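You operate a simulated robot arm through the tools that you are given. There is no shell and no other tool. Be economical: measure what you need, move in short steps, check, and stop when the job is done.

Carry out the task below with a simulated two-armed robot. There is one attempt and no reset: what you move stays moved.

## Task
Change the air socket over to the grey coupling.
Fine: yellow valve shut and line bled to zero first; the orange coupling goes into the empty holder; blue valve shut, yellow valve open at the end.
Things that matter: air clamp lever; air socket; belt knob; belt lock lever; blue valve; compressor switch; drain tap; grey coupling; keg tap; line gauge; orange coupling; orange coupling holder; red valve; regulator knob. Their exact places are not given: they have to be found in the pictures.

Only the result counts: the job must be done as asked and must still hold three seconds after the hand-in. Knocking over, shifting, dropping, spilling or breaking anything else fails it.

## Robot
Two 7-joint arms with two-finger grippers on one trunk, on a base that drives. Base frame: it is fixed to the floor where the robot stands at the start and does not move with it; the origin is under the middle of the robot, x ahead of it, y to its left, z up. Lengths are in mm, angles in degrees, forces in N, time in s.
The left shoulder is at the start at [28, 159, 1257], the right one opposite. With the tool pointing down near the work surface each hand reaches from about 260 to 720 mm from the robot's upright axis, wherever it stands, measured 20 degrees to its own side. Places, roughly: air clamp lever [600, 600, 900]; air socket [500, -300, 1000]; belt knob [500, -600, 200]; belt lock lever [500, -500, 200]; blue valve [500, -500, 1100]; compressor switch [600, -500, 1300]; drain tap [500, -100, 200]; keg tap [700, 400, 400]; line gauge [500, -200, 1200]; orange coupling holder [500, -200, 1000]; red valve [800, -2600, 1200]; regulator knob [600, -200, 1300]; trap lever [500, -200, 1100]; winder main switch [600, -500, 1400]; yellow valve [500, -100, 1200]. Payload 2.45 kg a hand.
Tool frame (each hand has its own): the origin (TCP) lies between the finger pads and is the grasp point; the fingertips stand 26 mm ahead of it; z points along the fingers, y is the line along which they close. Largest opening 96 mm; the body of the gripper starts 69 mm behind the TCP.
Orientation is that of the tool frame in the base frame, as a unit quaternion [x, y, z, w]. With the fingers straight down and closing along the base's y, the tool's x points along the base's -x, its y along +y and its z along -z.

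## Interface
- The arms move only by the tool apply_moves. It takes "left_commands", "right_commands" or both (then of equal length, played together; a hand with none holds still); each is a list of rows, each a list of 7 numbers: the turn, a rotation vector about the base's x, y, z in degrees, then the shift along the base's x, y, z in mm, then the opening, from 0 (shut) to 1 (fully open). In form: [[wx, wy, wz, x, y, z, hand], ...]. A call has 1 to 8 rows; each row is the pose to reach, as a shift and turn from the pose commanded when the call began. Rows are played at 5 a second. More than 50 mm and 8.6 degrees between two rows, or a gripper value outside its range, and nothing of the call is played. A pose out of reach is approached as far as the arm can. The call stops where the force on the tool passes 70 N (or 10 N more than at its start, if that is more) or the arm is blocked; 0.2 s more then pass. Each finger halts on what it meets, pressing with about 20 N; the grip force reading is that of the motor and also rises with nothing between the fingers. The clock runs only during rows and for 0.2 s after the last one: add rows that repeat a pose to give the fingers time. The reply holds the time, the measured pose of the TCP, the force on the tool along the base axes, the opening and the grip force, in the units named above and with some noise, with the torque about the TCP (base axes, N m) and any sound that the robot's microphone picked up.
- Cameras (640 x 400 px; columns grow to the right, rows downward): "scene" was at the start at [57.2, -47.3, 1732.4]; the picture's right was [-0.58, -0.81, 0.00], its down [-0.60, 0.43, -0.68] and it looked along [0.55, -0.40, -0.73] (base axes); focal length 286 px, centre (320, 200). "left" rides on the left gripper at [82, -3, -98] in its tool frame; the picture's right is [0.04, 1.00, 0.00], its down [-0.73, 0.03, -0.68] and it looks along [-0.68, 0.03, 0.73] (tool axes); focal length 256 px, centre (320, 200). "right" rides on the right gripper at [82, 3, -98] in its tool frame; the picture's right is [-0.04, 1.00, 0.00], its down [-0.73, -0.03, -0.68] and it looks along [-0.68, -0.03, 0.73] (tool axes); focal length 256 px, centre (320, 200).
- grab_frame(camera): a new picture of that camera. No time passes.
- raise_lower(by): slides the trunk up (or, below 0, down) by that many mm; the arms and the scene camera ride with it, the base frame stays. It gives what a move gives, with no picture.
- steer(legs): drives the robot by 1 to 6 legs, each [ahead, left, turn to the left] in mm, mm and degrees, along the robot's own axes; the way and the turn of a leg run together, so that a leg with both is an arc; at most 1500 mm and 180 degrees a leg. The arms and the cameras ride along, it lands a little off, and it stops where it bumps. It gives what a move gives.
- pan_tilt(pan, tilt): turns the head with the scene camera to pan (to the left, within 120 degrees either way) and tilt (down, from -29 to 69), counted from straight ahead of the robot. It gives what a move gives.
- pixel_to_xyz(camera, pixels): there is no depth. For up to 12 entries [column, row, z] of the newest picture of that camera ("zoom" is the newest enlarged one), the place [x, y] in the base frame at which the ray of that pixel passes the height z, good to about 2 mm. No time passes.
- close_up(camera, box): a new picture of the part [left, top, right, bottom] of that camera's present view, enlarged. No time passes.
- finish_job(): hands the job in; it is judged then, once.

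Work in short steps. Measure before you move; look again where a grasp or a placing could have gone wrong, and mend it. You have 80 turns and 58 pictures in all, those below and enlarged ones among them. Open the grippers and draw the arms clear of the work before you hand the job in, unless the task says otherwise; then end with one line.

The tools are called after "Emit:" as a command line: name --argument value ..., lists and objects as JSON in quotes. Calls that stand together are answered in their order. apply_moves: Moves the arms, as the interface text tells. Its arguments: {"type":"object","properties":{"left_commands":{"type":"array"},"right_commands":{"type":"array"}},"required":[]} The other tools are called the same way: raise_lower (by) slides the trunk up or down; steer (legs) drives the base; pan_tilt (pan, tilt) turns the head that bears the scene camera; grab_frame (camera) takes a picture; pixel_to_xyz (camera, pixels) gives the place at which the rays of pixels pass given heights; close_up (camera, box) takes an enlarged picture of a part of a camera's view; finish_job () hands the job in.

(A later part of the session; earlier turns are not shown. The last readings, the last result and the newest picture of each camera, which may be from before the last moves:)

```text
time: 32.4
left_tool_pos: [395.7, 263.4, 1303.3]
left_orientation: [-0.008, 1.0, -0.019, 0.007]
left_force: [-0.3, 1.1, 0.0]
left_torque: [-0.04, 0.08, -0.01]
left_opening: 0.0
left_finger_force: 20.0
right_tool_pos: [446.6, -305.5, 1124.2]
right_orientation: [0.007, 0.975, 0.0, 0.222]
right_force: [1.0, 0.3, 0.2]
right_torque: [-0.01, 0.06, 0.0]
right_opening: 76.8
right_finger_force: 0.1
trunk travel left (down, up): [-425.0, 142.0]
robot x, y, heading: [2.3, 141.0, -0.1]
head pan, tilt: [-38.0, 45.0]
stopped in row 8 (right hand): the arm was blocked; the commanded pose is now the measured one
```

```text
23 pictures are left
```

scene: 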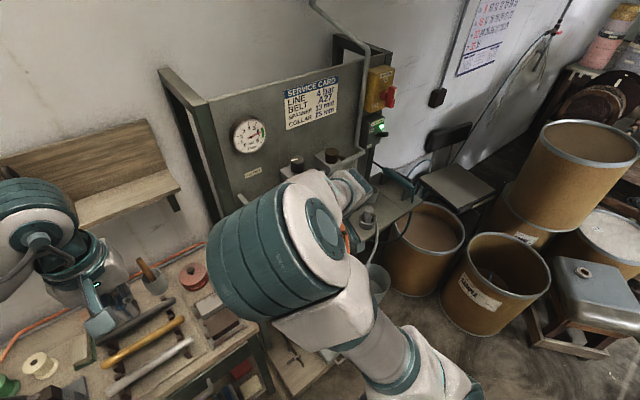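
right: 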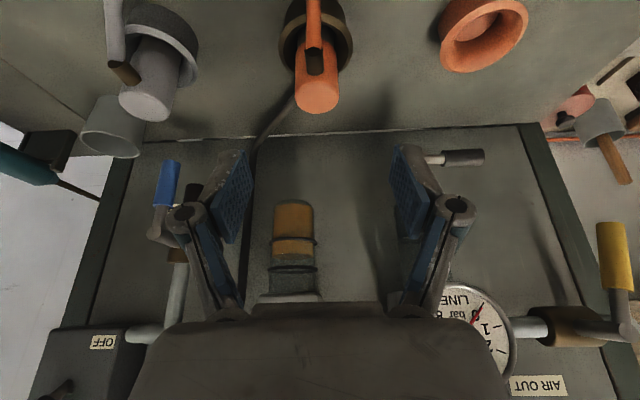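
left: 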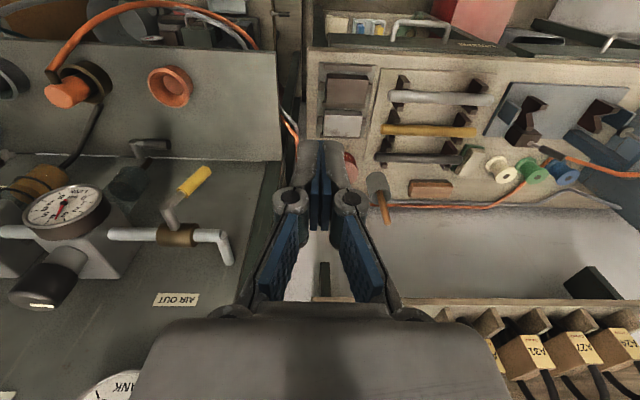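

Pose is right, but "blocked" was flagged; I check the right arm's surroundings in the scene view.

Emit:
grab_frame --camera "scene"

Emit:
pixel_to_xyz --camera "right" --pixels '[[317, 92, 1034], [146, 100, 1034], [484, 35, 985]]'

```text
22 pictures are left
```

scene: 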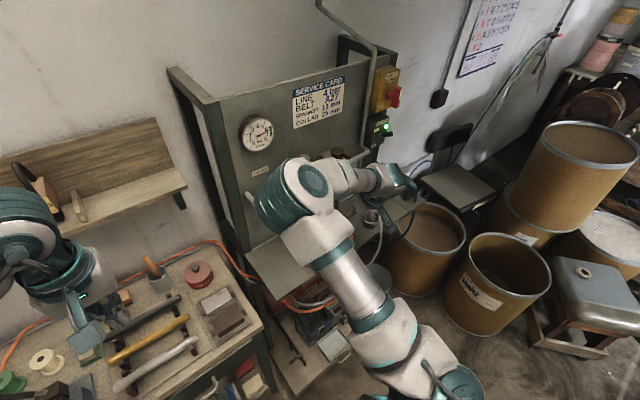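

```text
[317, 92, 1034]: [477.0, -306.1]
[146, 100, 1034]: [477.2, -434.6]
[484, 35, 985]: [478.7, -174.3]
```

The arm is clear of the panel. Coupling top confirmed at (477,-306). I descend around it and close.

Emit:
apply_moves --right_commands '[[0, 0, 0, 16, 0, -15, 0.8], [0, 0, 0, 31, 0, -35, 0.8], [0, 0, 0, 31, 0, -65, 0.8], [0, 0, 0, 31, 0, -90, 0.8], [0, 0, 0, 31, 0, -106, 0.8]]'

Emit:
grab_frame --camera "right"

```text
time: 33.8
left_tool_pos: [385.0, 200.2, 1310.7]
left_orientation: [-0.004, 1.0, 0.002, 0.012]
left_force: [-0.1, -1.0, 0.3]
left_torque: [-0.02, -0.08, -0.01]
left_opening: 0.0
left_finger_force: 19.8
right_tool_pos: [474.4, -348.8, 1002.8]
right_orientation: [0.006, 0.973, 0.034, 0.228]
right_force: [-1.9, 6.4, 8.0]
right_torque: [0.52, -0.11, 0.11]
right_opening: 94.4
right_finger_force: 12.2
trunk travel left (down, up): [-425.0, 142.0]
robot x, y, heading: [8.0, 133.0, -0.1]
head pan, tilt: [-38.0, 45.0]
stopped in row 5 (right hand): the force on the tool passed its limit at 85 N (the readings are from after the stop); the commanded pose is now the measured one
```

```text
21 pictures are left
```

right: 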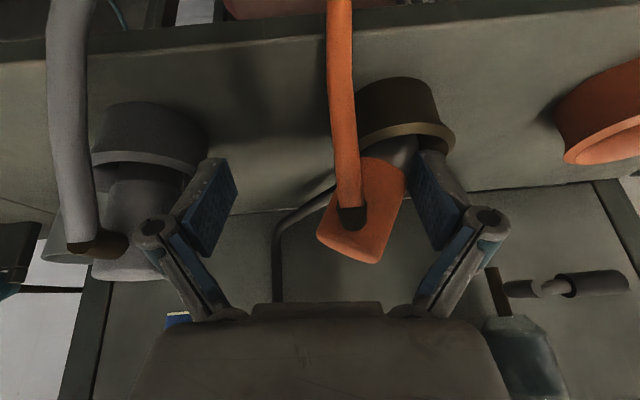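

The body swung about 45 mm sideways during the descent and the finger leaned on the orange coupling. I ease back +y and lift straight out, then check how much it keeps swaying.

Emit:
apply_moves --right_commands '[[0, 0, 0, 0, 12, 0, 1], [0, 0, 0, 0, 18, 25, 1], [0, 0, 0, 0, 18, 60, 1], [0, 0, 0, 0, 18, 100, 1]]'

Emit:
apply_moves --right_commands '[[0, 0, 0, 0, 0, 0, 1], [0, 0, 0, 0, 0, 0, 1], [0, 0, 0, 0, 0, 0, 1]]'

Emit:
apply_moves --right_commands '[[0, 0, 0, 0, 0, 0, 1], [0, 0, 0, 0, 0, 0, 1], [0, 0, 0, 0, 0, 0, 1], [0, 0, 0, 0, 0, 0, 1]]'

Emit:
grab_frame --camera "right"

```text
time: 34.8
left_tool_pos: [392.6, 214.0, 1307.0]
left_orientation: [-0.005, 1.0, -0.003, 0.009]
left_force: [-0.1, 0.0, 0.7]
left_torque: [-0.02, -0.05, 0.0]
left_opening: 0.0
left_finger_force: 19.8
right_tool_pos: [477.9, -316.0, 1106.8]
right_orientation: [0.005, 0.973, 0.03, 0.227]
right_force: [0.0, -0.4, 0.0]
right_torque: [-0.01, -0.01, -0.01]
right_opening: 95.8
right_finger_force: 0.0
trunk travel left (down, up): [-425.0, 142.0]
robot x, y, heading: [1.5, 127.9, 0.1]
head pan, tilt: [-38.0, 45.0]
```

```text
time: 35.6
left_tool_pos: [390.9, 197.7, 1310.0]
left_orientation: [-0.004, 1.0, 0.003, 0.01]
left_force: [-0.3, -0.1, -0.3]
left_torque: [0.03, -0.02, 0.0]
left_opening: 0.0
left_finger_force: 20.1
right_tool_pos: [476.6, -332.4, 1101.9]
right_orientation: [0.007, 0.973, 0.035, 0.227]
right_force: [-0.8, 0.1, 0.8]
right_torque: [0.06, -0.04, 0.03]
right_opening: 96.0
right_finger_force: 0.0
trunk travel left (down, up): [-425.0, 142.0]
robot x, y, heading: [0.5, 125.5, -0.0]
head pan, tilt: [-38.0, 45.0]
```

```text
time: 36.6
left_tool_pos: [390.7, 204.4, 1308.9]
left_orientation: [-0.005, 1.0, -0.001, 0.01]
left_force: [0.8, 0.4, 0.2]
left_torque: [0.01, 0.01, 0.0]
left_opening: 0.0
left_finger_force: 20.1
right_tool_pos: [478.1, -326.3, 1104.0]
right_orientation: [0.005, 0.973, 0.032, 0.227]
right_force: [0.9, -0.1, 0.2]
right_torque: [0.0, -0.01, 0.0]
right_opening: 96.0
right_finger_force: 0.1
trunk travel left (down, up): [-425.0, 142.0]
robot x, y, heading: [7.0, 131.8, -0.1]
head pan, tilt: [-38.0, 45.0]
```

```text
20 pictures are left
```

right: 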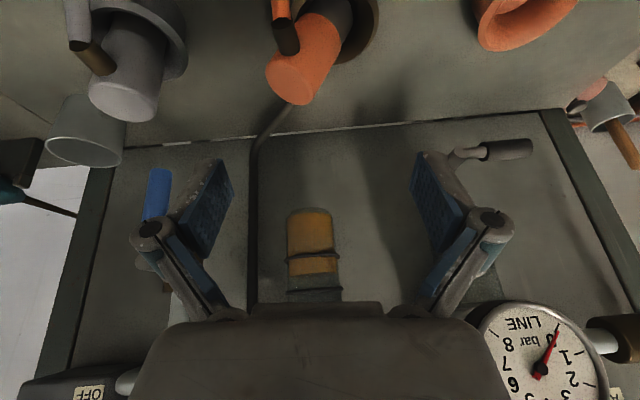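

The sway has died down (readings steady), gauge at 0. The orange coupling leans toward -y; I measure it: top face (292,85), base at socket (350,20).

Emit:
close_up --camera "right" --box '[200, 0, 400, 125]'

Emit:
pixel_to_xyz --camera "right" --pixels '[[292, 86, 1030], [122, 103, 1034], [500, 20, 985], [350, 15, 985]]'

```text
3.20 times, centred on (300, 62) of right
```

zoom: 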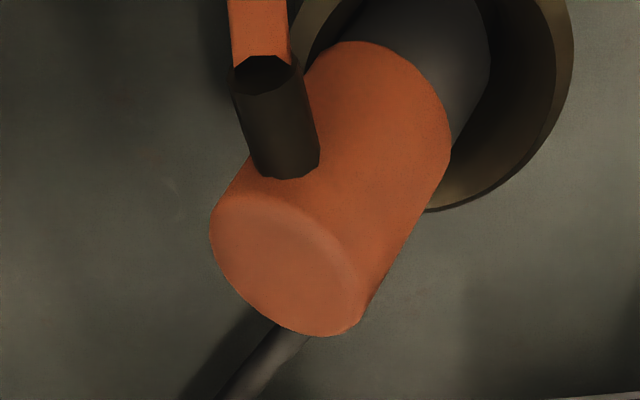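

```text
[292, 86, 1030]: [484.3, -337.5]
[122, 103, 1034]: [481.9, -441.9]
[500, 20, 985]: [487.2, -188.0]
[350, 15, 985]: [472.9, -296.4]
```

The coupling leans about 20° toward -y (top ≈ y -330). I descend with fully open fingers, rolled slightly to match, centred at y≈-318.

Emit:
apply_moves --right_commands '[[3, 0, 0, 0, 4, -5, 1], [6, 0, 0, 0, 8, -20, 1], [8, 0, 0, 0, 8, -40, 1], [8, 0, 0, 0, 8, -60, 1], [8, 0, 0, 0, 8, -75, 1], [8, 0, 0, 0, 8, -84, 1]]'

Emit:
grab_frame --camera "right"

```text
time: 38.0
left_tool_pos: [392.9, 217.9, 1306.3]
left_orientation: [-0.005, 1.0, -0.005, 0.009]
left_force: [0.0, 0.8, 0.2]
left_torque: [0.01, 0.02, 0.04]
left_opening: 0.0
left_finger_force: 20.5
right_tool_pos: [479.6, -307.1, 1023.8]
right_orientation: [0.019, 0.969, 0.097, 0.226]
right_force: [-0.3, 0.5, 1.3]
right_torque: [-0.03, 0.06, 0.02]
right_opening: 96.1
right_finger_force: 0.1
trunk travel left (down, up): [-425.0, 142.0]
robot x, y, heading: [6.0, 128.7, -0.1]
head pan, tilt: [-38.0, 45.0]
```

```text
18 pictures are left
```

right: 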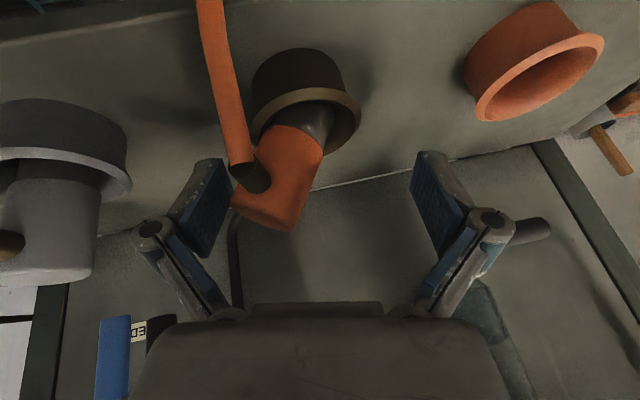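

The coupling lies between the fingers. I close gently and hold.

Emit:
apply_moves --right_commands '[[0, 0, 0, 0, 0, -3, 0.7], [0, 0, 0, 0, 0, -3, 0.5], [0, 0, 0, 0, 0, -3, 0.3], [0, 0, 0, 0, 0, -3, 0.2], [0, 0, 0, 0, 0, -3, 0.2]]'

Emit:
grab_frame --camera "right"

```text
time: 39.2
left_tool_pos: [391.1, 203.0, 1307.7]
left_orientation: [-0.004, 1.0, 0.0, 0.009]
left_force: [0.5, 0.5, -0.4]
left_torque: [-0.02, 0.05, -0.02]
left_opening: 0.0
left_finger_force: 20.5
right_tool_pos: [478.4, -322.7, 1016.5]
right_orientation: [0.024, 0.969, 0.097, 0.226]
right_force: [0.1, -37.2, -6.3]
right_torque: [-0.86, -0.49, -0.35]
right_opening: 38.7
right_finger_force: 20.3
trunk travel left (down, up): [-425.0, 142.0]
robot x, y, heading: [5.1, 131.3, -0.2]
head pan, tilt: [-38.0, 45.0]
```

```text
17 pictures are left
```

right: 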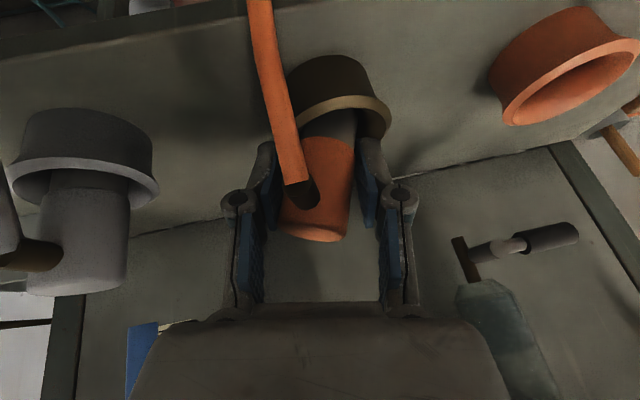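

Gripped at 38.7 mm. I lift along the coupling's lean, in small steps.

Emit:
apply_moves --right_commands '[[0, 0, 0, 0, -1, 6, 0.2], [0, 0, 0, 0, -3, 14, 0.2], [0, 0, 0, 0, -5, 24, 0.2], [0, 0, 0, 0, -7, 36, 0.2], [0, 0, 0, 0, -9, 50, 0.2], [0, 0, 0, 0, -11, 65, 0.2], [0, 0, 0, 0, -12, 80, 0.2]]'

Emit:
grab_frame --camera "right"

```text
time: 40.8
left_tool_pos: [391.3, 219.3, 1307.8]
left_orientation: [-0.005, 1.0, -0.005, 0.01]
left_force: [0.2, 0.7, 0.1]
left_torque: [-0.04, 0.06, 0.01]
left_opening: 0.1
left_finger_force: 20.0
right_tool_pos: [478.5, -317.7, 1100.7]
right_orientation: [0.02, 0.969, 0.096, 0.226]
right_force: [0.0, 0.3, -1.4]
right_torque: [-0.02, 0.02, 0.01]
right_opening: 31.8
right_finger_force: 20.4
trunk travel left (down, up): [-425.0, 142.0]
robot x, y, heading: [0.3, 133.2, 0.0]
head pan, tilt: [-38.0, 45.0]
```

```text
16 pictures are left
```

right: 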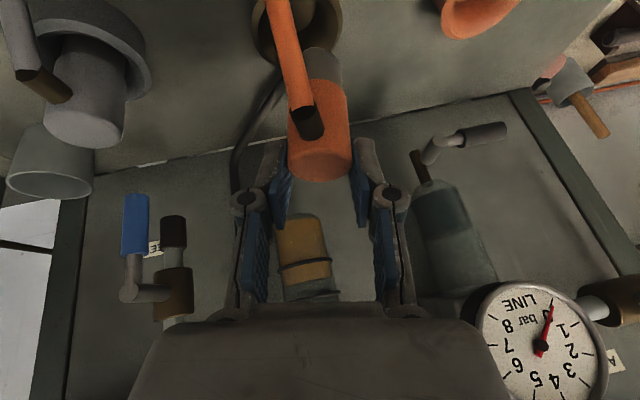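

Opening is now 31.8 (true diameter) and load is light; I check whether the coupling is out of the socket and how it sits in the pads.

Emit:
close_up --camera "right" --box '[220, 0, 420, 240]'

Emit:
pixel_to_xyz --camera "right" --pixels '[[322, 163, 1090], [322, 163, 1110], [325, 70, 1040], [275, 30, 985], [480, 5, 985]]'

```text
1.67 times, centred on (320, 120) of right
```

zoom: 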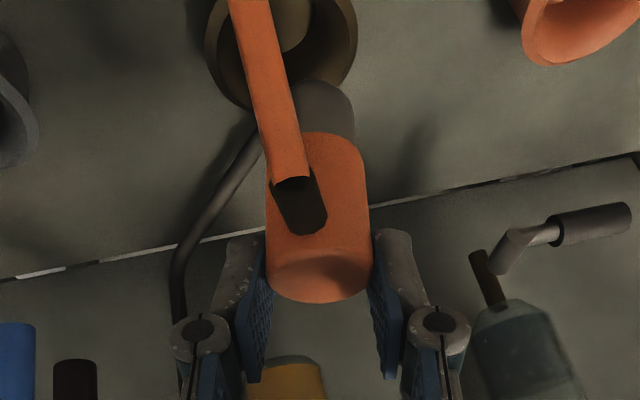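

```text
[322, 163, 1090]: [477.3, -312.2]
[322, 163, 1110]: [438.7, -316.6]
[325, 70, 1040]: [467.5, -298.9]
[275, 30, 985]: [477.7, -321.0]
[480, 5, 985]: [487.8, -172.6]
```

Out of the socket (empty socket visible behind). I upright the hand (-11.5° roll), rise to z≈1120 and move slowly to above the orange holder at (477,-176).

Emit:
apply_moves --right_commands '[[-4, 0, 0, 0, 5, 15, 0.2], [-8, 0, 0, 0, 25, 25, 0.2], [-11.5, 0, 0, 0, 50, 25, 0.2], [-11.5, 0, 0, 0, 80, 25, 0.2], [-11.5, 0, 0, 0, 110, 25, 0.2], [-11.5, 0, 0, 0, 130, 25, 0.2], [-11.5, 0, 0, 0, 140, 25, 0.2], [-11.5, 0, 0, 0, 142, 25, 0.2]]'

Emit:
apply_moves --right_commands '[[0, 0, 0, 0, 0, 0, 0.2], [0, 0, 0, 0, 0, 0, 0.2], [0, 0, 0, 0, 0, 0, 0.2], [0, 0, 0, 0, 0, 0, 0.2], [0, 0, 0, 0, 0, 0, 0.2], [0, 0, 0, 0, 0, 0, 0.2]]'

Emit:
grab_frame --camera "right"

```text
time: 42.6
left_tool_pos: [392.2, 212.1, 1308.2]
left_orientation: [-0.005, 1.0, -0.003, 0.01]
left_force: [0.0, 1.2, -0.2]
left_torque: [0.01, 0.02, -0.02]
left_opening: 0.0
left_finger_force: 19.7
right_tool_pos: [478.5, -182.3, 1122.7]
right_orientation: [-0.003, 0.974, 0.002, 0.226]
right_force: [0.5, -0.4, -1.3]
right_torque: [-0.02, 0.0, -0.02]
right_opening: 31.9
right_finger_force: 19.9
trunk travel left (down, up): [-425.0, 142.0]
robot x, y, heading: [4.0, 129.8, -0.2]
head pan, tilt: [-38.0, 45.0]
```

```text
time: 44.0
left_tool_pos: [391.5, 211.9, 1307.4]
left_orientation: [-0.004, 1.0, -0.003, 0.009]
left_force: [0.1, 0.0, 0.5]
left_torque: [-0.02, 0.01, 0.02]
left_opening: 0.0
left_finger_force: 19.8
right_tool_pos: [479.4, -182.3, 1122.8]
right_orientation: [-0.003, 0.974, 0.002, 0.227]
right_force: [-0.7, -0.5, -1.1]
right_torque: [0.0, 0.01, 0.04]
right_opening: 32.0
right_finger_force: 19.6
trunk travel left (down, up): [-425.0, 142.0]
robot x, y, heading: [-0.1, 128.7, -0.4]
head pan, tilt: [-38.0, 45.0]
```

```text
14 pictures are left
```

right: 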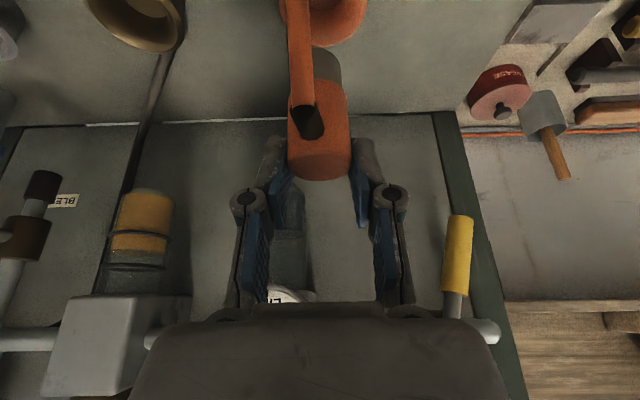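

Hand is steady and upright. I check holder centre and coupling axis pixels.

Emit:
pixel_to_xyz --camera "right" --pixels '[[325, 12, 985], [326, 50, 1035], [320, 162, 1113], [283, 10, 985], [367, 10, 985]]'

```text
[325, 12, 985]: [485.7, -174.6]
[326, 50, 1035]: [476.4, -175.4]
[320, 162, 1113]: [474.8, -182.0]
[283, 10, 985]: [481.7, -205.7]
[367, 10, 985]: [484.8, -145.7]
```

Coupling leans ~4.5° with its foot at y≈-175; I upright it, centre it at y -175 and lower it partway into the holder.

Emit:
apply_moves --right_commands '[[-2, 0, 0, 0, 3, 0, 0.2], [-4.3, 0, 0, 1, 7, -5, 0.2], [-4.3, 0, 0, 1, 7, -20, 0.2], [-4.3, 0, 0, 1, 7, -35, 0.2], [-4.3, 0, 0, 1, 7, -45, 0.2], [-4.3, 0, 0, 1, 7, -45, 0.2]]'

Emit:
grab_frame --camera "right"

```text
time: 45.4
left_tool_pos: [392.6, 207.4, 1307.8]
left_orientation: [-0.004, 1.0, -0.002, 0.011]
left_force: [0.2, 0.3, -0.2]
left_torque: [-0.01, 0.0, 0.02]
left_opening: 0.3
left_finger_force: 20.0
right_tool_pos: [482.9, -196.9, 1078.1]
right_orientation: [-0.011, 0.973, -0.032, 0.228]
right_force: [0.0, -0.5, -1.6]
right_torque: [0.02, 0.0, -0.02]
right_opening: 31.9
right_finger_force: 20.5
right hand out of reach, approached as far as the arm can: row 1, 2, 3, 4, 5, 6
trunk travel left (down, up): [-425.0, 142.0]
robot x, y, heading: [1.2, 128.7, -0.2]
head pan, tilt: [-38.0, 45.0]
```

```text
13 pictures are left
```

right: 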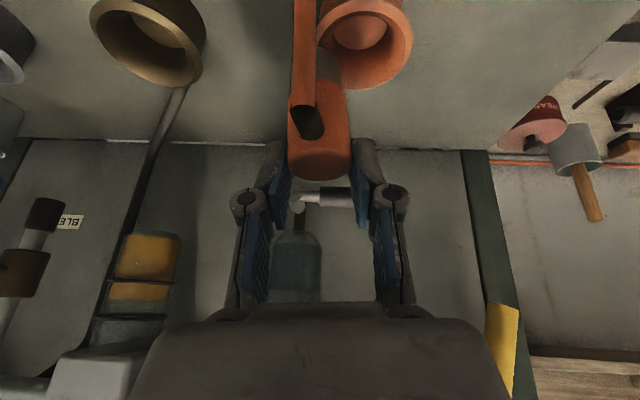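

Y-reach limit again. I raise the coupling clear, shift the base another 60 mm left, and let it settle.

Emit:
apply_moves --right_commands '[[0, 0, 0, 0, 0, 20, 0.2], [0, 0, 0, -5, 0, 40, 0.2], [0, 0, 0, -10, -10, 55, 0.2], [0, 0, 0, -10, -20, 55, 0.2]]'

Emit:
steer --legs '[[0, 30, 0], [0, 30, 0]]'

Emit:
apply_moves --right_commands '[[0, 0, 0, 0, 0, 0, 0.2], [0, 0, 0, 0, 0, 0, 0.2], [0, 0, 0, 0, 0, 0, 0.2], [0, 0, 0, 0, 0, 0, 0.2], [0, 0, 0, 0, 0, 0, 0.2], [0, 0, 0, 0, 0, 0, 0.2]]'

Emit:
apply_moves --right_commands '[[0, 0, 0, 0, 0, 0, 0.2], [0, 0, 0, 0, 0, 0, 0.2], [0, 0, 0, 0, 0, 0, 0.2], [0, 0, 0, 0, 0, 0, 0.2], [0, 0, 0, 0, 0, 0, 0.2], [0, 0, 0, 0, 0, 0, 0.2]]'

```text
time: 46.4
left_tool_pos: [392.1, 206.4, 1307.2]
left_orientation: [-0.005, 1.0, -0.002, 0.01]
left_force: [-0.6, 0.4, -0.2]
left_torque: [0.0, 0.01, 0.04]
left_opening: 0.0
left_finger_force: 20.2
right_tool_pos: [473.6, -217.6, 1131.7]
right_orientation: [-0.011, 0.973, -0.034, 0.227]
right_force: [-0.5, -0.1, -2.0]
right_torque: [-0.01, -0.02, 0.02]
right_opening: 32.3
right_finger_force: 19.7
trunk travel left (down, up): [-425.0, 142.0]
robot x, y, heading: [5.6, 131.8, -0.5]
head pan, tilt: [-38.0, 45.0]
```

```text
time: 47.6
left_tool_pos: [392.0, 267.8, 1308.0]
left_orientation: [-0.004, 1.0, -0.002, 0.009]
left_force: [-0.7, 0.6, -0.3]
left_torque: [-0.01, -0.02, 0.01]
left_opening: 0.1
left_finger_force: 19.1
right_tool_pos: [472.2, -156.5, 1133.9]
right_orientation: [-0.01, 0.973, -0.034, 0.227]
right_force: [-0.2, -0.2, -1.5]
right_torque: [0.01, -0.04, -0.02]
right_opening: 32.1
right_finger_force: 20.1
trunk travel left (down, up): [-425.0, 142.0]
robot x, y, heading: [3.3, 189.8, 0.1]
head pan, tilt: [-38.0, 45.0]
```

```text
time: 49.0
left_tool_pos: [387.4, 267.6, 1309.1]
left_orientation: [-0.004, 1.0, -0.001, 0.011]
left_force: [0.6, 0.4, 0.2]
left_torque: [0.0, -0.02, 0.0]
left_opening: 0.2
left_finger_force: 19.8
right_tool_pos: [470.3, -155.6, 1135.0]
right_orientation: [-0.011, 0.973, -0.034, 0.228]
right_force: [-0.6, 0.1, -1.5]
right_torque: [-0.02, -0.03, -0.01]
right_opening: 32.1
right_finger_force: 20.3
trunk travel left (down, up): [-425.0, 142.0]
robot x, y, heading: [3.2, 190.1, -0.2]
head pan, tilt: [-38.0, 45.0]
```

```text
time: 50.5
left_tool_pos: [388.3, 268.0, 1309.7]
left_orientation: [-0.005, 1.0, -0.002, 0.011]
left_force: [-0.8, -0.4, 0.8]
left_torque: [-0.01, 0.01, 0.0]
left_opening: 0.1
left_finger_force: 19.7
right_tool_pos: [470.0, -156.1, 1134.7]
right_orientation: [-0.01, 0.973, -0.035, 0.228]
right_force: [0.3, -0.8, -1.7]
right_torque: [0.0, 0.02, 0.0]
right_opening: 31.8
right_finger_force: 20.0
trunk travel left (down, up): [-425.0, 142.0]
robot x, y, heading: [4.9, 185.7, -0.1]
head pan, tilt: [-38.0, 45.0]
```

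Settled and stable now. I move over the holder: TCP to (480,-175) and down to z≈1080, then look.

Emit:
apply_moves --right_commands '[[0, 0, 0, 5, -10, 0, 0.2], [0, 0, 0, 10, -19, 0, 0.2], [0, 0, 0, 10, -19, -20, 0.2], [0, 0, 0, 10, -19, -40, 0.2], [0, 0, 0, 10, -19, -52, 0.2], [0, 0, 0, 10, -19, -52, 0.2], [0, 0, 0, 10, -19, -52, 0.2]]'

Emit:
close_up --camera "right" --box '[200, 0, 440, 225]'

```text
time: 52.0
left_tool_pos: [387.7, 267.7, 1309.4]
left_orientation: [-0.005, 1.0, -0.001, 0.01]
left_force: [-0.5, -0.8, -0.1]
left_torque: [0.05, 0.0, -0.01]
left_opening: 0.0
left_finger_force: 20.0
right_tool_pos: [481.0, -175.6, 1081.5]
right_orientation: [-0.01, 0.973, -0.034, 0.227]
right_force: [-0.6, -0.2, -0.9]
right_torque: [0.03, -0.01, 0.02]
right_opening: 31.9
right_finger_force: 20.1
trunk travel left (down, up): [-425.0, 142.0]
robot x, y, heading: [2.1, 192.3, -0.1]
head pan, tilt: [-38.0, 45.0]
```

```text
1.78 times, centred on (320, 112) of right
```

zoom: 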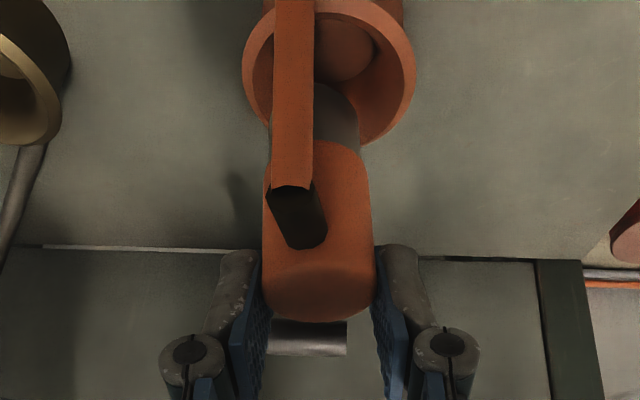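

Emit:
pixel_to_xyz --camera "zoom" --pixels '[[243, 70, 985], [415, 70, 985], [329, 145, 985], [270, 110, 1000], [360, 110, 1000], [318, 290, 1072], [340, 50, 965]]'

```text
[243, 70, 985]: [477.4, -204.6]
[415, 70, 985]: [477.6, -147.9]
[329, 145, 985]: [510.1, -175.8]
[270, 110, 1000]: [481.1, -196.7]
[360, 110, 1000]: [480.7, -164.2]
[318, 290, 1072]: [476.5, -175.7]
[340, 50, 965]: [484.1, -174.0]
```

Holder centre ≈(479,-176), plug foot ≈ y -180, well inside the cup. I nudge +3 in y and lower until it seats.

Emit:
apply_moves --right_commands '[[1, 0, 0, 2, 3, -8, 0.2], [2, 0, 0, 2, 3, -16, 0.2], [2, 0, 0, 2, 3, -24, 0.2], [2, 0, 0, 2, 3, -30, 0.2], [2, 0, 0, 2, 3, -35, 0.2], [2, 0, 0, 2, 3, -35, 0.2]]'

```text
time: 53.5
left_tool_pos: [386.1, 267.9, 1309.5]
left_orientation: [-0.004, 1.0, -0.002, 0.011]
left_force: [0.4, 0.6, 0.0]
left_torque: [-0.04, -0.01, -0.01]
left_opening: 0.0
left_finger_force: 19.8
right_tool_pos: [480.5, -172.9, 1048.7]
right_orientation: [-0.007, 0.973, -0.017, 0.229]
right_force: [-5.6, -2.3, 6.6]
right_torque: [-0.18, 0.39, -0.02]
right_opening: 31.6
right_finger_force: 19.5
trunk travel left (down, up): [-425.0, 142.0]
robot x, y, heading: [3.3, 190.9, -0.4]
head pan, tilt: [-38.0, 45.0]
```

Light contact at z≈1049. I look to see whether it is seated or on the rim.

Emit:
grab_frame --camera "right"

```text
11 pictures are left
```

right: 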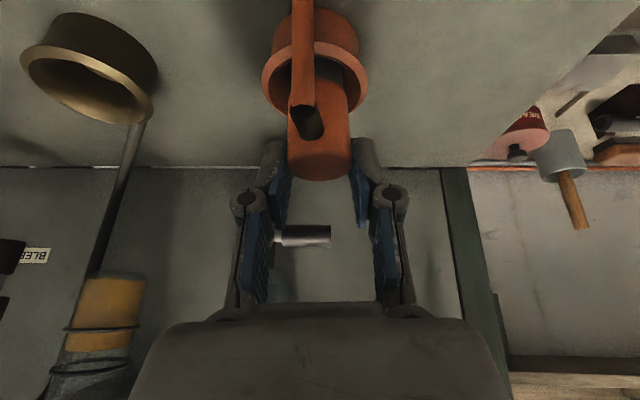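

It is inside the cup. I press slightly further to be sure it is seated.

Emit:
apply_moves --right_commands '[[0, 0, 0, -2, 0, 0, 0.2], [0, 0, 0, -2, 0, -3, 0.2], [0, 0, 0, -2, 0, -6, 0.2], [0, 0, 0, -2, 0, -6, 0.2]]'

```text
time: 54.5
left_tool_pos: [387.0, 267.6, 1310.4]
left_orientation: [-0.004, 1.0, -0.002, 0.011]
left_force: [-0.8, -0.6, -0.1]
left_torque: [0.01, 0.0, -0.01]
left_opening: 0.0
left_finger_force: 19.5
right_tool_pos: [479.7, -173.1, 1042.5]
right_orientation: [-0.006, 0.973, -0.018, 0.229]
right_force: [2.6, -5.2, 12.7]
right_torque: [-0.31, -0.11, -0.06]
right_opening: 32.3
right_finger_force: 19.7
trunk travel left (down, up): [-425.0, 142.0]
robot x, y, heading: [5.5, 192.8, -0.3]
head pan, tilt: [-38.0, 45.0]
```

Top is now at about 1034, same as the others in their cups: seated. I open and lift off.

Emit:
apply_moves --right_commands '[[0, 0, 0, 0, 0, 0, 0.45], [0, 0, 0, 0, 0, 0, 0.6], [0, 0, 0, 0, 0, 0, 0.6], [0, 0, 0, 0, 0, 20, 0.6], [0, 0, 0, -3, 0, 45, 0.6], [0, 0, 0, -6, 0, 80, 0.6], [0, 0, 0, -10, -10, 100, 0.6]]'

Emit:
grab_frame --camera "right"

```text
time: 56.0
left_tool_pos: [387.4, 269.1, 1309.6]
left_orientation: [-0.004, 1.0, -0.003, 0.01]
left_force: [0.0, 0.6, 0.7]
left_torque: [0.04, 0.03, -0.01]
left_opening: 0.1
left_finger_force: 19.5
right_tool_pos: [469.6, -182.4, 1142.1]
right_orientation: [-0.006, 0.974, -0.018, 0.228]
right_force: [0.0, -0.6, 0.3]
right_torque: [0.03, -0.02, 0.02]
right_opening: 57.6
right_finger_force: 0.1
trunk travel left (down, up): [-425.0, 142.0]
robot x, y, heading: [-2.5, 191.9, -0.0]
head pan, tilt: [-38.0, 45.0]
```

```text
10 pictures are left
```

right: 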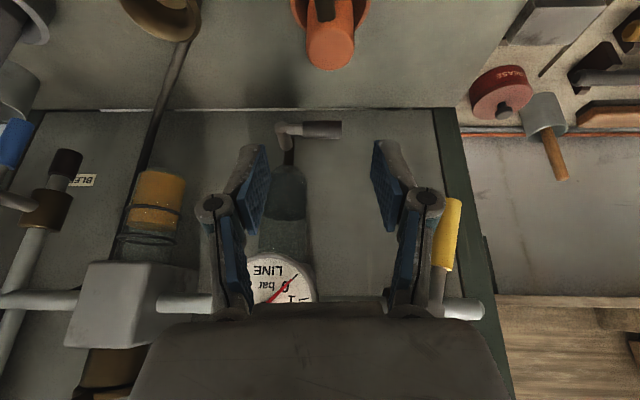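

Orange stands in its holder. I retract a little and drive 100 mm back to the right so that both grey coupling and socket are in reach.

Emit:
apply_moves --right_commands '[[0, 0, 0, -15, -10, 5, 0.8], [0, 0, 0, -30, -20, 10, 0.8], [0, 0, 0, -30, -20, 10, 0.8]]'

Emit:
steer --legs '[[0, -25, 0], [0, -25, 0], [0, -25, 0], [0, -25, 0]]'

Emit:
apply_moves --right_commands '[[0, 0, 0, 0, -20, 0, 0.8], [0, 0, 0, 0, -45, 0, 0.8], [0, 0, 0, 5, -75, 0, 0.8], [0, 0, 0, 10, -105, 0, 0.8], [0, 0, 0, 10, -125, 0, 0.8], [0, 0, 0, 10, -135, 0, 0.8], [0, 0, 0, 10, -135, 0, 0.8], [0, 0, 0, 10, -135, 0, 0.8]]'

Emit:
apply_moves --right_commands '[[0, 0, 0, 0, 0, 0, 0.8], [0, 0, 0, 0, 0, 0, 0.8], [0, 0, 0, 0, 0, 0, 0.8], [0, 0, 0, 0, 0, 0, 0.8], [0, 0, 0, 0, 0, 0, 0.8]]'

```text
time: 56.9
left_tool_pos: [388.4, 267.5, 1309.0]
left_orientation: [-0.005, 1.0, -0.002, 0.011]
left_force: [0.6, -0.6, 0.2]
left_torque: [-0.01, 0.0, 0.0]
left_opening: 0.0
left_finger_force: 20.0
right_tool_pos: [441.6, -203.0, 1150.5]
right_orientation: [-0.006, 0.973, -0.017, 0.228]
right_force: [-0.7, -0.3, -0.2]
right_torque: [0.02, 0.02, 0.02]
right_opening: 76.7
right_finger_force: 0.0
trunk travel left (down, up): [-425.0, 142.0]
robot x, y, heading: [3.3, 193.3, -0.0]
head pan, tilt: [-38.0, 45.0]
```

```text
time: 58.9
left_tool_pos: [388.6, 182.2, 1309.8]
left_orientation: [-0.005, 1.0, -0.006, 0.011]
left_force: [0.2, 0.1, 0.1]
left_torque: [0.03, 0.05, 0.0]
left_opening: 0.0
left_finger_force: 19.6
right_tool_pos: [439.0, -290.9, 1154.3]
right_orientation: [-0.005, 0.973, -0.02, 0.228]
right_force: [0.2, 0.6, 0.3]
right_torque: [-0.05, 0.03, -0.02]
right_opening: 76.7
right_finger_force: 0.1
trunk travel left (down, up): [-425.0, 142.0]
robot x, y, heading: [6.1, 97.5, -0.1]
head pan, tilt: [-38.0, 45.0]
```

```text
time: 60.7
left_tool_pos: [385.5, 178.4, 1310.8]
left_orientation: [-0.006, 1.0, -0.004, 0.012]
left_force: [-0.6, -0.6, 0.0]
left_torque: [-0.04, 0.02, 0.04]
left_opening: 0.3
left_finger_force: 20.4
right_tool_pos: [447.2, -430.1, 1155.9]
right_orientation: [-0.006, 0.973, -0.018, 0.23]
right_force: [0.4, 0.0, -1.1]
right_torque: [-0.03, 0.0, 0.0]
right_opening: 76.7
right_finger_force: 0.0
trunk travel left (down, up): [-425.0, 142.0]
robot x, y, heading: [2.2, 92.7, -0.1]
head pan, tilt: [-38.0, 45.0]
```

```text
time: 61.9
left_tool_pos: [384.8, 191.5, 1309.7]
left_orientation: [-0.006, 1.0, -0.009, 0.013]
left_force: [-0.1, 0.3, 0.3]
left_torque: [0.0, 0.01, 0.0]
left_opening: 0.0
left_finger_force: 20.2
right_tool_pos: [448.2, -419.3, 1159.9]
right_orientation: [-0.006, 0.973, -0.023, 0.229]
right_force: [0.3, 0.1, -1.2]
right_torque: [0.0, -0.01, 0.02]
right_opening: 77.0
right_finger_force: 0.2
trunk travel left (down, up): [-425.0, 142.0]
robot x, y, heading: [0.0, 93.7, -0.4]
head pan, tilt: [-38.0, 45.0]
```

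Small sway remains. I move to above the grey coupling (479,-437), levelling the hand, then wait and look.

Emit:
apply_moves --right_commands '[[1, 0, 0, 8, -4, -10, 0.85], [2, 0, 0, 16, -8, -25, 0.85], [2.5, 0, 0, 24, -12, -40, 0.85], [2.5, 0, 0, 31, -14, -55, 0.85], [2.5, 0, 0, 31, -14, -60, 0.85], [2.5, 0, 0, 31, -14, -60, 0.85], [2.5, 0, 0, 31, -14, -60, 0.85], [2.5, 0, 0, 31, -14, -60, 0.85]]'

Emit:
apply_moves --right_commands '[[0, 0, 0, 0, 0, 0, 0.85], [0, 0, 0, 0, 0, 0, 0.85], [0, 0, 0, 0, 0, 0, 0.85], [0, 0, 0, 0, 0, 0, 0.85], [0, 0, 0, 0, 0, 0, 0.85]]'

Emit:
grab_frame --camera "right"

```text
time: 63.7
left_tool_pos: [385.1, 186.5, 1311.2]
left_orientation: [-0.005, 1.0, -0.007, 0.013]
left_force: [0.3, -0.6, 0.1]
left_torque: [0.01, 0.01, 0.02]
left_opening: 0.0
left_finger_force: 20.3
right_tool_pos: [478.4, -437.4, 1097.3]
right_orientation: [-0.001, 0.973, 0.0, 0.231]
right_force: [0.7, -0.3, 0.2]
right_torque: [-0.04, 0.01, 0.04]
right_opening: 81.7
right_finger_force: 0.0
trunk travel left (down, up): [-425.0, 142.0]
robot x, y, heading: [-0.1, 95.6, 0.1]
head pan, tilt: [-38.0, 45.0]
```

```text
time: 64.9
left_tool_pos: [385.1, 182.7, 1309.6]
left_orientation: [-0.005, 1.0, -0.006, 0.012]
left_force: [0.3, 0.6, -0.1]
left_torque: [-0.06, -0.01, 0.0]
left_opening: 0.0
left_finger_force: 20.0
right_tool_pos: [477.7, -440.3, 1095.8]
right_orientation: [-0.001, 0.973, 0.001, 0.23]
right_force: [0.3, 0.5, 0.2]
right_torque: [-0.01, 0.02, 0.01]
right_opening: 81.4
right_finger_force: 0.1
trunk travel left (down, up): [-425.0, 142.0]
robot x, y, heading: [5.0, 93.2, -0.0]
head pan, tilt: [-38.0, 45.0]
```

```text
9 pictures are left
```

right: 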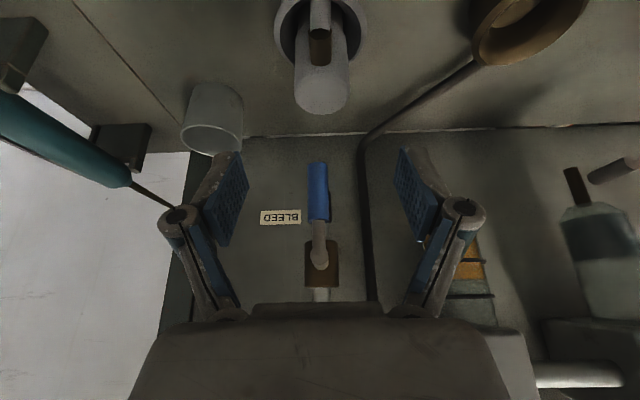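

Grey coupling top centred at (322,95). I descend around it and close.

Emit:
apply_moves --right_commands '[[0, 0, 0, 1, 2, -20, 0.85], [0, 0, 0, 1, 2, -40, 0.85], [0, 0, 0, 1, 2, -60, 0.85], [0, 0, 0, 1, 2, -78, 0.85], [0, 0, 0, 1, 2, -78, 0.6], [0, 0, 0, 1, 2, -78, 0.4], [0, 0, 0, 1, 2, -78, 0.2], [0, 0, 0, 1, 2, -78, 0.2]]'

Emit:
grab_frame --camera "right"

```text
time: 66.7
left_tool_pos: [382.5, 182.2, 1311.0]
left_orientation: [-0.005, 1.0, -0.006, 0.014]
left_force: [-0.9, -0.4, 0.1]
left_torque: [-0.01, 0.01, -0.01]
left_opening: 0.1
left_finger_force: 20.5
right_tool_pos: [477.6, -439.2, 1019.6]
right_orientation: [-0.001, 0.973, 0.001, 0.231]
right_force: [-2.6, 5.7, 19.3]
right_torque: [-0.05, 0.07, 0.0]
right_opening: 31.6
right_finger_force: 20.4
trunk travel left (down, up): [-425.0, 142.0]
robot x, y, heading: [5.0, 94.8, -0.1]
head pan, tilt: [-38.0, 45.0]
```

```text
8 pictures are left
```

right: 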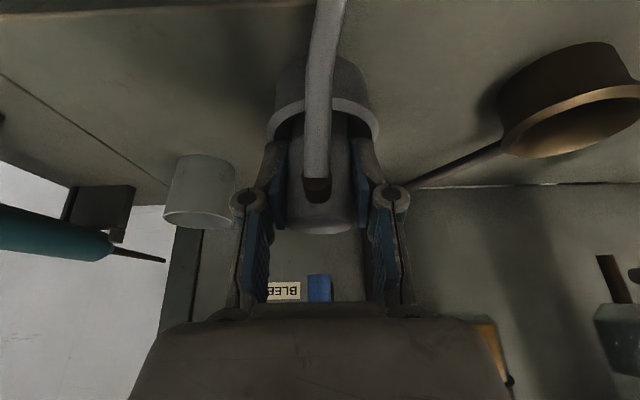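

Gripped (31.6 mm). I lift straight up 100 mm and move slowly to above the socket.

Emit:
apply_moves --right_commands '[[0, 0, 0, 0, 0, 15, 0.2], [0, 0, 0, 0, 0, 35, 0.2], [0, 0, 0, 0, 0, 60, 0.2], [0, 0, 0, 0, 0, 85, 0.2], [0, 0, 0, 0, 0, 100, 0.2], [0, 0, 0, 0, 20, 100, 0.2], [0, 0, 0, 0, 42, 100, 0.2]]'

Emit:
apply_moves --right_commands '[[0, 0, 0, 0, 20, 0, 0.2], [0, 0, 0, 0, 45, 0, 0.2], [0, 0, 0, 0, 65, 0, 0.2], [0, 0, 0, 0, 80, 0, 0.2], [0, 0, 0, 0, 88, 0, 0.2], [0, 0, 0, 0, 88, 0, 0.2], [0, 0, 0, 0, 88, 0, 0.2], [0, 0, 0, 0, 88, 0, 0.2]]'

Emit:
apply_moves --right_commands '[[0, 0, 0, 0, 0, 0, 0.2], [0, 0, 0, 0, 0, 0, 0.2], [0, 0, 0, 0, 0, 0, 0.2], [0, 0, 0, 0, 0, 0, 0.2], [0, 0, 0, 0, 0, 0, 0.2], [0, 0, 0, 0, 0, 0, 0.2]]'

Emit:
grab_frame --camera "right"

```text
time: 68.3
left_tool_pos: [385.8, 178.5, 1310.2]
left_orientation: [-0.005, 1.0, -0.005, 0.013]
left_force: [0.7, 0.7, 0.5]
left_torque: [0.01, 0.02, 0.03]
left_opening: 0.0
left_finger_force: 20.4
right_tool_pos: [479.3, -399.7, 1116.4]
right_orientation: [-0.001, 0.973, 0.003, 0.229]
right_force: [-0.2, 0.6, -1.2]
right_torque: [0.01, -0.01, 0.02]
right_opening: 31.7
right_finger_force: 20.0
trunk travel left (down, up): [-425.0, 142.0]
robot x, y, heading: [3.0, 93.6, -0.4]
head pan, tilt: [-38.0, 45.0]
```

```text
time: 70.1
left_tool_pos: [385.3, 177.8, 1310.2]
left_orientation: [-0.005, 1.0, -0.004, 0.013]
left_force: [-0.2, -0.4, 0.3]
left_torque: [0.02, 0.02, -0.02]
left_opening: 0.0
left_finger_force: 20.2
right_tool_pos: [477.7, -312.3, 1116.5]
right_orientation: [0.0, 0.973, 0.002, 0.23]
right_force: [-0.3, -0.1, -1.1]
right_torque: [-0.03, 0.02, 0.02]
right_opening: 31.7
right_finger_force: 19.5
trunk travel left (down, up): [-425.0, 142.0]
robot x, y, heading: [2.8, 91.1, -0.3]
head pan, tilt: [-38.0, 45.0]
```

```text
time: 71.5
left_tool_pos: [384.7, 178.2, 1310.3]
left_orientation: [-0.005, 1.0, -0.004, 0.011]
left_force: [0.4, -0.5, -0.1]
left_torque: [-0.01, -0.01, 0.0]
left_opening: 0.1
left_finger_force: 20.6
right_tool_pos: [479.1, -312.4, 1115.5]
right_orientation: [0.0, 0.973, 0.002, 0.23]
right_force: [0.4, 0.1, -1.3]
right_torque: [0.03, 0.01, 0.0]
right_opening: 31.6
right_finger_force: 20.3
trunk travel left (down, up): [-425.0, 142.0]
robot x, y, heading: [3.0, 93.9, 0.1]
head pan, tilt: [-38.0, 45.0]
```

```text
7 pictures are left
```

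right: 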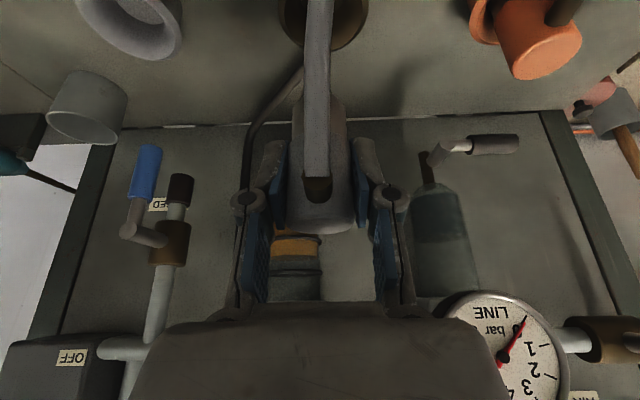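

Steady at y -312; socket centre is y≈-306. I shift +6 and lower the grey coupling into the socket.

Emit:
apply_moves --right_commands '[[0, 0, 0, -1, 3, 0, 0.2], [0, 0, 0, -1, 6, -10, 0.2], [0, 0, 0, -1, 6, -30, 0.2], [0, 0, 0, -1, 6, -48, 0.2], [0, 0, 0, -1, 6, -48, 0.2], [0, 0, 0, -1, 6, -48, 0.2]]'

Emit:
grab_frame --camera "right"

```text
time: 72.9
left_tool_pos: [384.8, 178.3, 1311.4]
left_orientation: [-0.006, 1.0, -0.005, 0.012]
left_force: [-0.5, 0.2, 0.0]
left_torque: [-0.03, 0.02, -0.02]
left_opening: 0.0
left_finger_force: 20.5
right_tool_pos: [477.4, -306.2, 1068.1]
right_orientation: [0.0, 0.973, 0.002, 0.23]
right_force: [0.3, 0.2, -1.1]
right_torque: [0.0, 0.01, 0.01]
right_opening: 31.9
right_finger_force: 19.7
trunk travel left (down, up): [-425.0, 142.0]
robot x, y, heading: [2.3, 94.3, -0.1]
head pan, tilt: [-38.0, 45.0]
```

```text
6 pictures are left
```

right: 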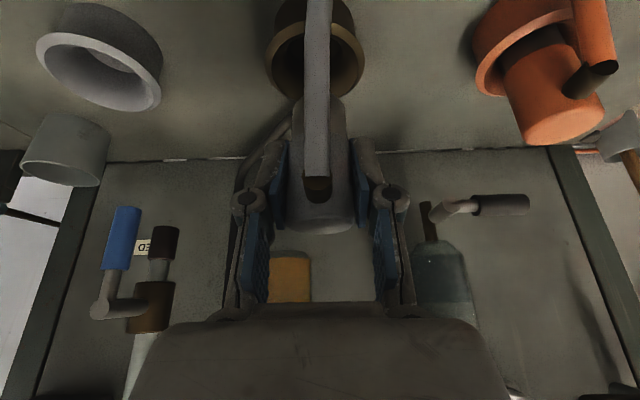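

Emit:
pixel_to_xyz --camera "right" --pixels '[[266, 55, 985], [364, 55, 985], [42, 60, 985], [160, 75, 985], [295, 110, 1020], [344, 110, 1020]]'

```text
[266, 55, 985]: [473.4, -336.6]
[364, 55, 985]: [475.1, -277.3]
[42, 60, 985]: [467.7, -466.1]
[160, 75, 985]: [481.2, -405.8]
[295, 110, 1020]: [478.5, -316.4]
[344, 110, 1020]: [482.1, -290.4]
```

Socket centre y≈-307, plug ≈-304: well within. I shift -2 and lower to seat.

Emit:
apply_moves --right_commands '[[0, 0, 0, 0, -2, -10, 0.2], [0, 0, 0, 0, -2, -22, 0.2], [0, 0, 0, 0, -2, -34, 0.2], [0, 0, 0, 0, -2, -44, 0.2], [0, 0, 0, 0, -2, -50, 0.2], [0, 0, 0, 0, -2, -50, 0.2]]'

```text
time: 74.3
left_tool_pos: [384.6, 178.7, 1309.9]
left_orientation: [-0.005, 1.0, -0.004, 0.012]
left_force: [0.2, 0.2, -0.2]
left_torque: [0.01, -0.02, -0.01]
left_opening: 0.3
left_finger_force: 19.9
right_tool_pos: [479.6, -308.5, 1019.3]
right_orientation: [-0.001, 0.973, 0.002, 0.231]
right_force: [0.0, -2.7, 8.1]
right_torque: [-0.27, 0.0, -0.02]
right_opening: 31.7
right_finger_force: 19.7
trunk travel left (down, up): [-425.0, 142.0]
robot x, y, heading: [1.0, 94.5, 0.2]
head pan, tilt: [-38.0, 45.0]
```

Contact at z 1019 as expected. I press a bit more to check that it is fully home.

Emit:
apply_moves --right_commands '[[0, 0, 0, 0, 0, -4, 0.2], [0, 0, 0, 0, 0, -8, 0.2], [0, 0, 0, 0, 0, -10, 0.2], [0, 0, 0, 0, 0, -10, 0.2]]'

```text
time: 75.3
left_tool_pos: [379.4, 182.1, 1311.2]
left_orientation: [-0.006, 1.0, -0.006, 0.014]
left_force: [-0.1, 0.1, 0.2]
left_torque: [-0.03, 0.0, -0.01]
left_opening: 0.1
left_finger_force: 20.4
right_tool_pos: [477.8, -307.8, 1017.8]
right_orientation: [0.0, 0.971, -0.003, 0.24]
right_force: [1.4, -8.1, 67.3]
right_torque: [0.43, -0.09, -0.03]
right_opening: 31.6
right_finger_force: 20.0
trunk travel left (down, up): [-425.0, 142.0]
robot x, y, heading: [0.0, 92.4, 0.1]
head pan, tilt: [-38.0, 45.0]
```

Firmly on its seat (67 N, no travel). I relax, open, and lift off.

Emit:
apply_moves --right_commands '[[0, 0, 0, 0, 0, 9, 0.2], [0, 0, 0, 0, 0, 9, 0.5], [0, 0, 0, 0, 0, 9, 0.6], [0, 0, 0, 0, 0, 9, 0.6], [0, 0, 0, 0, 0, 35, 0.6], [0, 0, 0, -5, 0, 70, 0.6], [0, 0, 0, -15, -15, 110, 0.6], [0, 0, 0, -25, -30, 140, 0.3]]'

Emit:
grab_frame --camera "right"

```text
time: 77.1
left_tool_pos: [384.0, 176.8, 1309.1]
left_orientation: [-0.005, 1.0, -0.004, 0.013]
left_force: [-0.5, -0.1, 0.2]
left_torque: [-0.01, -0.02, 0.03]
left_opening: 0.1
left_finger_force: 19.9
right_tool_pos: [451.1, -339.7, 1147.5]
right_orientation: [0.001, 0.973, 0.003, 0.229]
right_force: [-0.2, 0.0, 0.0]
right_torque: [-0.01, -0.02, 0.01]
right_opening: 28.9
right_finger_force: 0.1
trunk travel left (down, up): [-425.0, 142.0]
robot x, y, heading: [5.1, 91.7, 0.1]
head pan, tilt: [-38.0, 45.0]
```

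```text
5 pictures are left
```

right: 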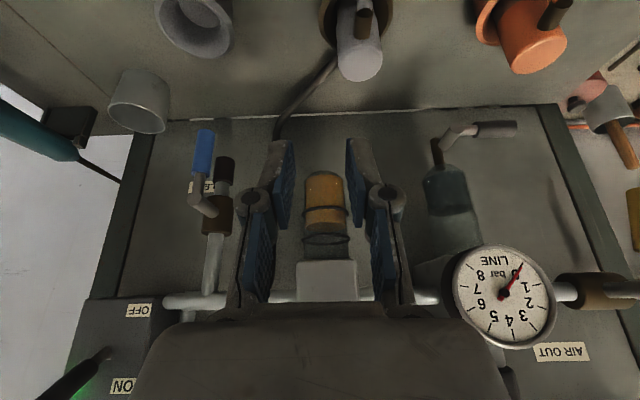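

Grey stands upright in the socket, orange in its holder, gauge 0. Next, shut blue: I close the right fingers, tilt to ~60° and come in front of the lever on its +y side.

Emit:
apply_moves --right_commands '[[0, -7, 0, -5, -15, -5, 0], [0, -14, 0, -10, -30, -10, 0], [0, -21, 0, -12, -45, -20, 0], [0, -28, 0, -12, -60, -30, 0], [0, -33, 0, -12, -68, -40, 0], [0, -33, 0, -5, -68, -55, 0], [0, -33, 0, 0, -68, -70, 0], [0, -33, 0, 0, -68, -70, 0]]'

Emit:
apply_moves --right_commands '[[0, 0, 0, 0, 0, 0, 0], [0, 0, 0, 0, 0, 0, 0], [0, 0, 0, 0, 0, 0, 0], [0, 0, 0, 0, 0, 0, 0]]'

Emit:
grab_frame --camera "right"

```text
time: 78.9
left_tool_pos: [384.1, 178.4, 1309.7]
left_orientation: [-0.005, 1.0, -0.005, 0.012]
left_force: [0.2, 0.0, 0.0]
left_torque: [0.01, 0.0, -0.04]
left_opening: 0.0
left_finger_force: 19.6
right_tool_pos: [453.5, -406.3, 1078.4]
right_orientation: [-0.001, 0.868, 0.003, 0.497]
right_force: [0.5, -0.1, 0.2]
right_torque: [0.01, 0.04, -0.03]
right_opening: 0.0
right_finger_force: 19.7
trunk travel left (down, up): [-425.0, 142.0]
robot x, y, heading: [1.5, 91.7, -0.2]
head pan, tilt: [-38.0, 45.0]
```

```text
time: 79.9
left_tool_pos: [385.8, 177.0, 1311.0]
left_orientation: [-0.005, 1.0, -0.004, 0.012]
left_force: [-0.2, 1.0, -0.3]
left_torque: [0.01, -0.02, -0.03]
left_opening: 0.1
left_finger_force: 20.2
right_tool_pos: [452.7, -407.6, 1078.3]
right_orientation: [-0.001, 0.868, 0.003, 0.497]
right_force: [0.8, 0.1, 0.9]
right_torque: [-0.02, -0.03, -0.01]
right_opening: 0.0
right_finger_force: 20.1
trunk travel left (down, up): [-425.0, 142.0]
robot x, y, heading: [4.1, 89.7, -0.4]
head pan, tilt: [-38.0, 45.0]
```

```text
4 pictures are left
```

right: 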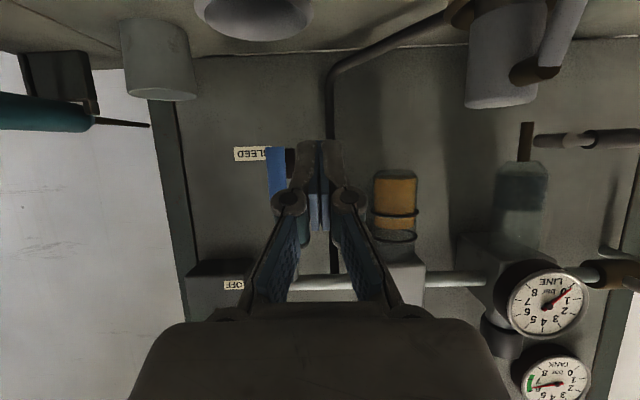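

Lever hangs at y≈-439 with tip z≈1061, just right of... left of the finger. I go forward beside it and sweep it to -y and up along its arc.

Emit:
apply_moves --right_commands '[[0, 0, 0, 33, 0, -3, 0], [0, 0, 0, 66, 0, -3, 0], [0, 0, 0, 66, -15, -3, 0], [0, 0, 0, 66, -39, -6, 0], [0, 0, 0, 66, -49, -1, 0], [0, 0, 0, 66, -58, 7, 0], [0, 0, 0, 66, -66, 21, 0], [0, 0, 0, 66, -69, 31, 0]]'

```text
time: 81.7
left_tool_pos: [385.6, 177.9, 1310.1]
left_orientation: [-0.005, 1.0, -0.004, 0.012]
left_force: [-0.3, -0.8, -0.3]
left_torque: [-0.01, 0.04, 0.02]
left_opening: 0.0
left_finger_force: 20.2
right_tool_pos: [518.6, -476.3, 1106.8]
right_orientation: [-0.001, 0.869, 0.004, 0.494]
right_force: [-5.0, 4.2, -9.1]
right_torque: [-0.03, 0.04, -0.02]
right_opening: 6.1
right_finger_force: 28.7
trunk travel left (down, up): [-425.0, 142.0]
robot x, y, heading: [1.9, 94.0, -0.0]
head pan, tilt: [-38.0, 45.0]
```

It followed (reaction force on the finger). I push on upward to the stop.

Emit:
apply_moves --right_commands '[[0, 0, 0, 0, -1, 5, 0], [0, 0, 0, 0, -2, 10, 0], [0, 0, 0, 0, -2, 14, 0], [0, 0, 0, 0, -2, 14, 0]]'

Emit:
grab_frame --camera "right"

```text
time: 82.7
left_tool_pos: [378.4, 177.7, 1314.2]
left_orientation: [-0.004, 1.0, -0.005, 0.015]
left_force: [0.4, 0.5, 0.5]
left_torque: [-0.03, 0.01, 0.01]
left_opening: 0.0
left_finger_force: 20.2
right_tool_pos: [506.8, -475.8, 1115.5]
right_orientation: [0.002, 0.874, 0.007, 0.485]
right_force: [-1.7, -4.4, -20.8]
right_torque: [-0.12, 0.37, -0.07]
right_opening: 0.0
right_finger_force: 28.6
trunk travel left (down, up): [-425.0, 142.0]
robot x, y, heading: [5.3, 97.4, -0.1]
head pan, tilt: [-38.0, 45.0]
stopped in row 4 (right hand): the force on the tool passed its limit at 70 N (the readings are from after the stop); the commanded pose is now the measured one
```

```text
3 pictures are left
```

right: 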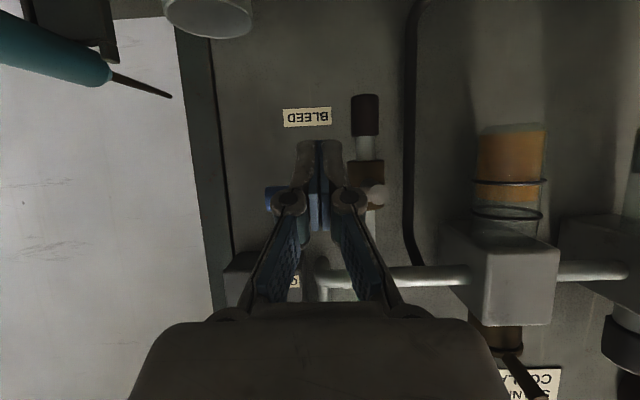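

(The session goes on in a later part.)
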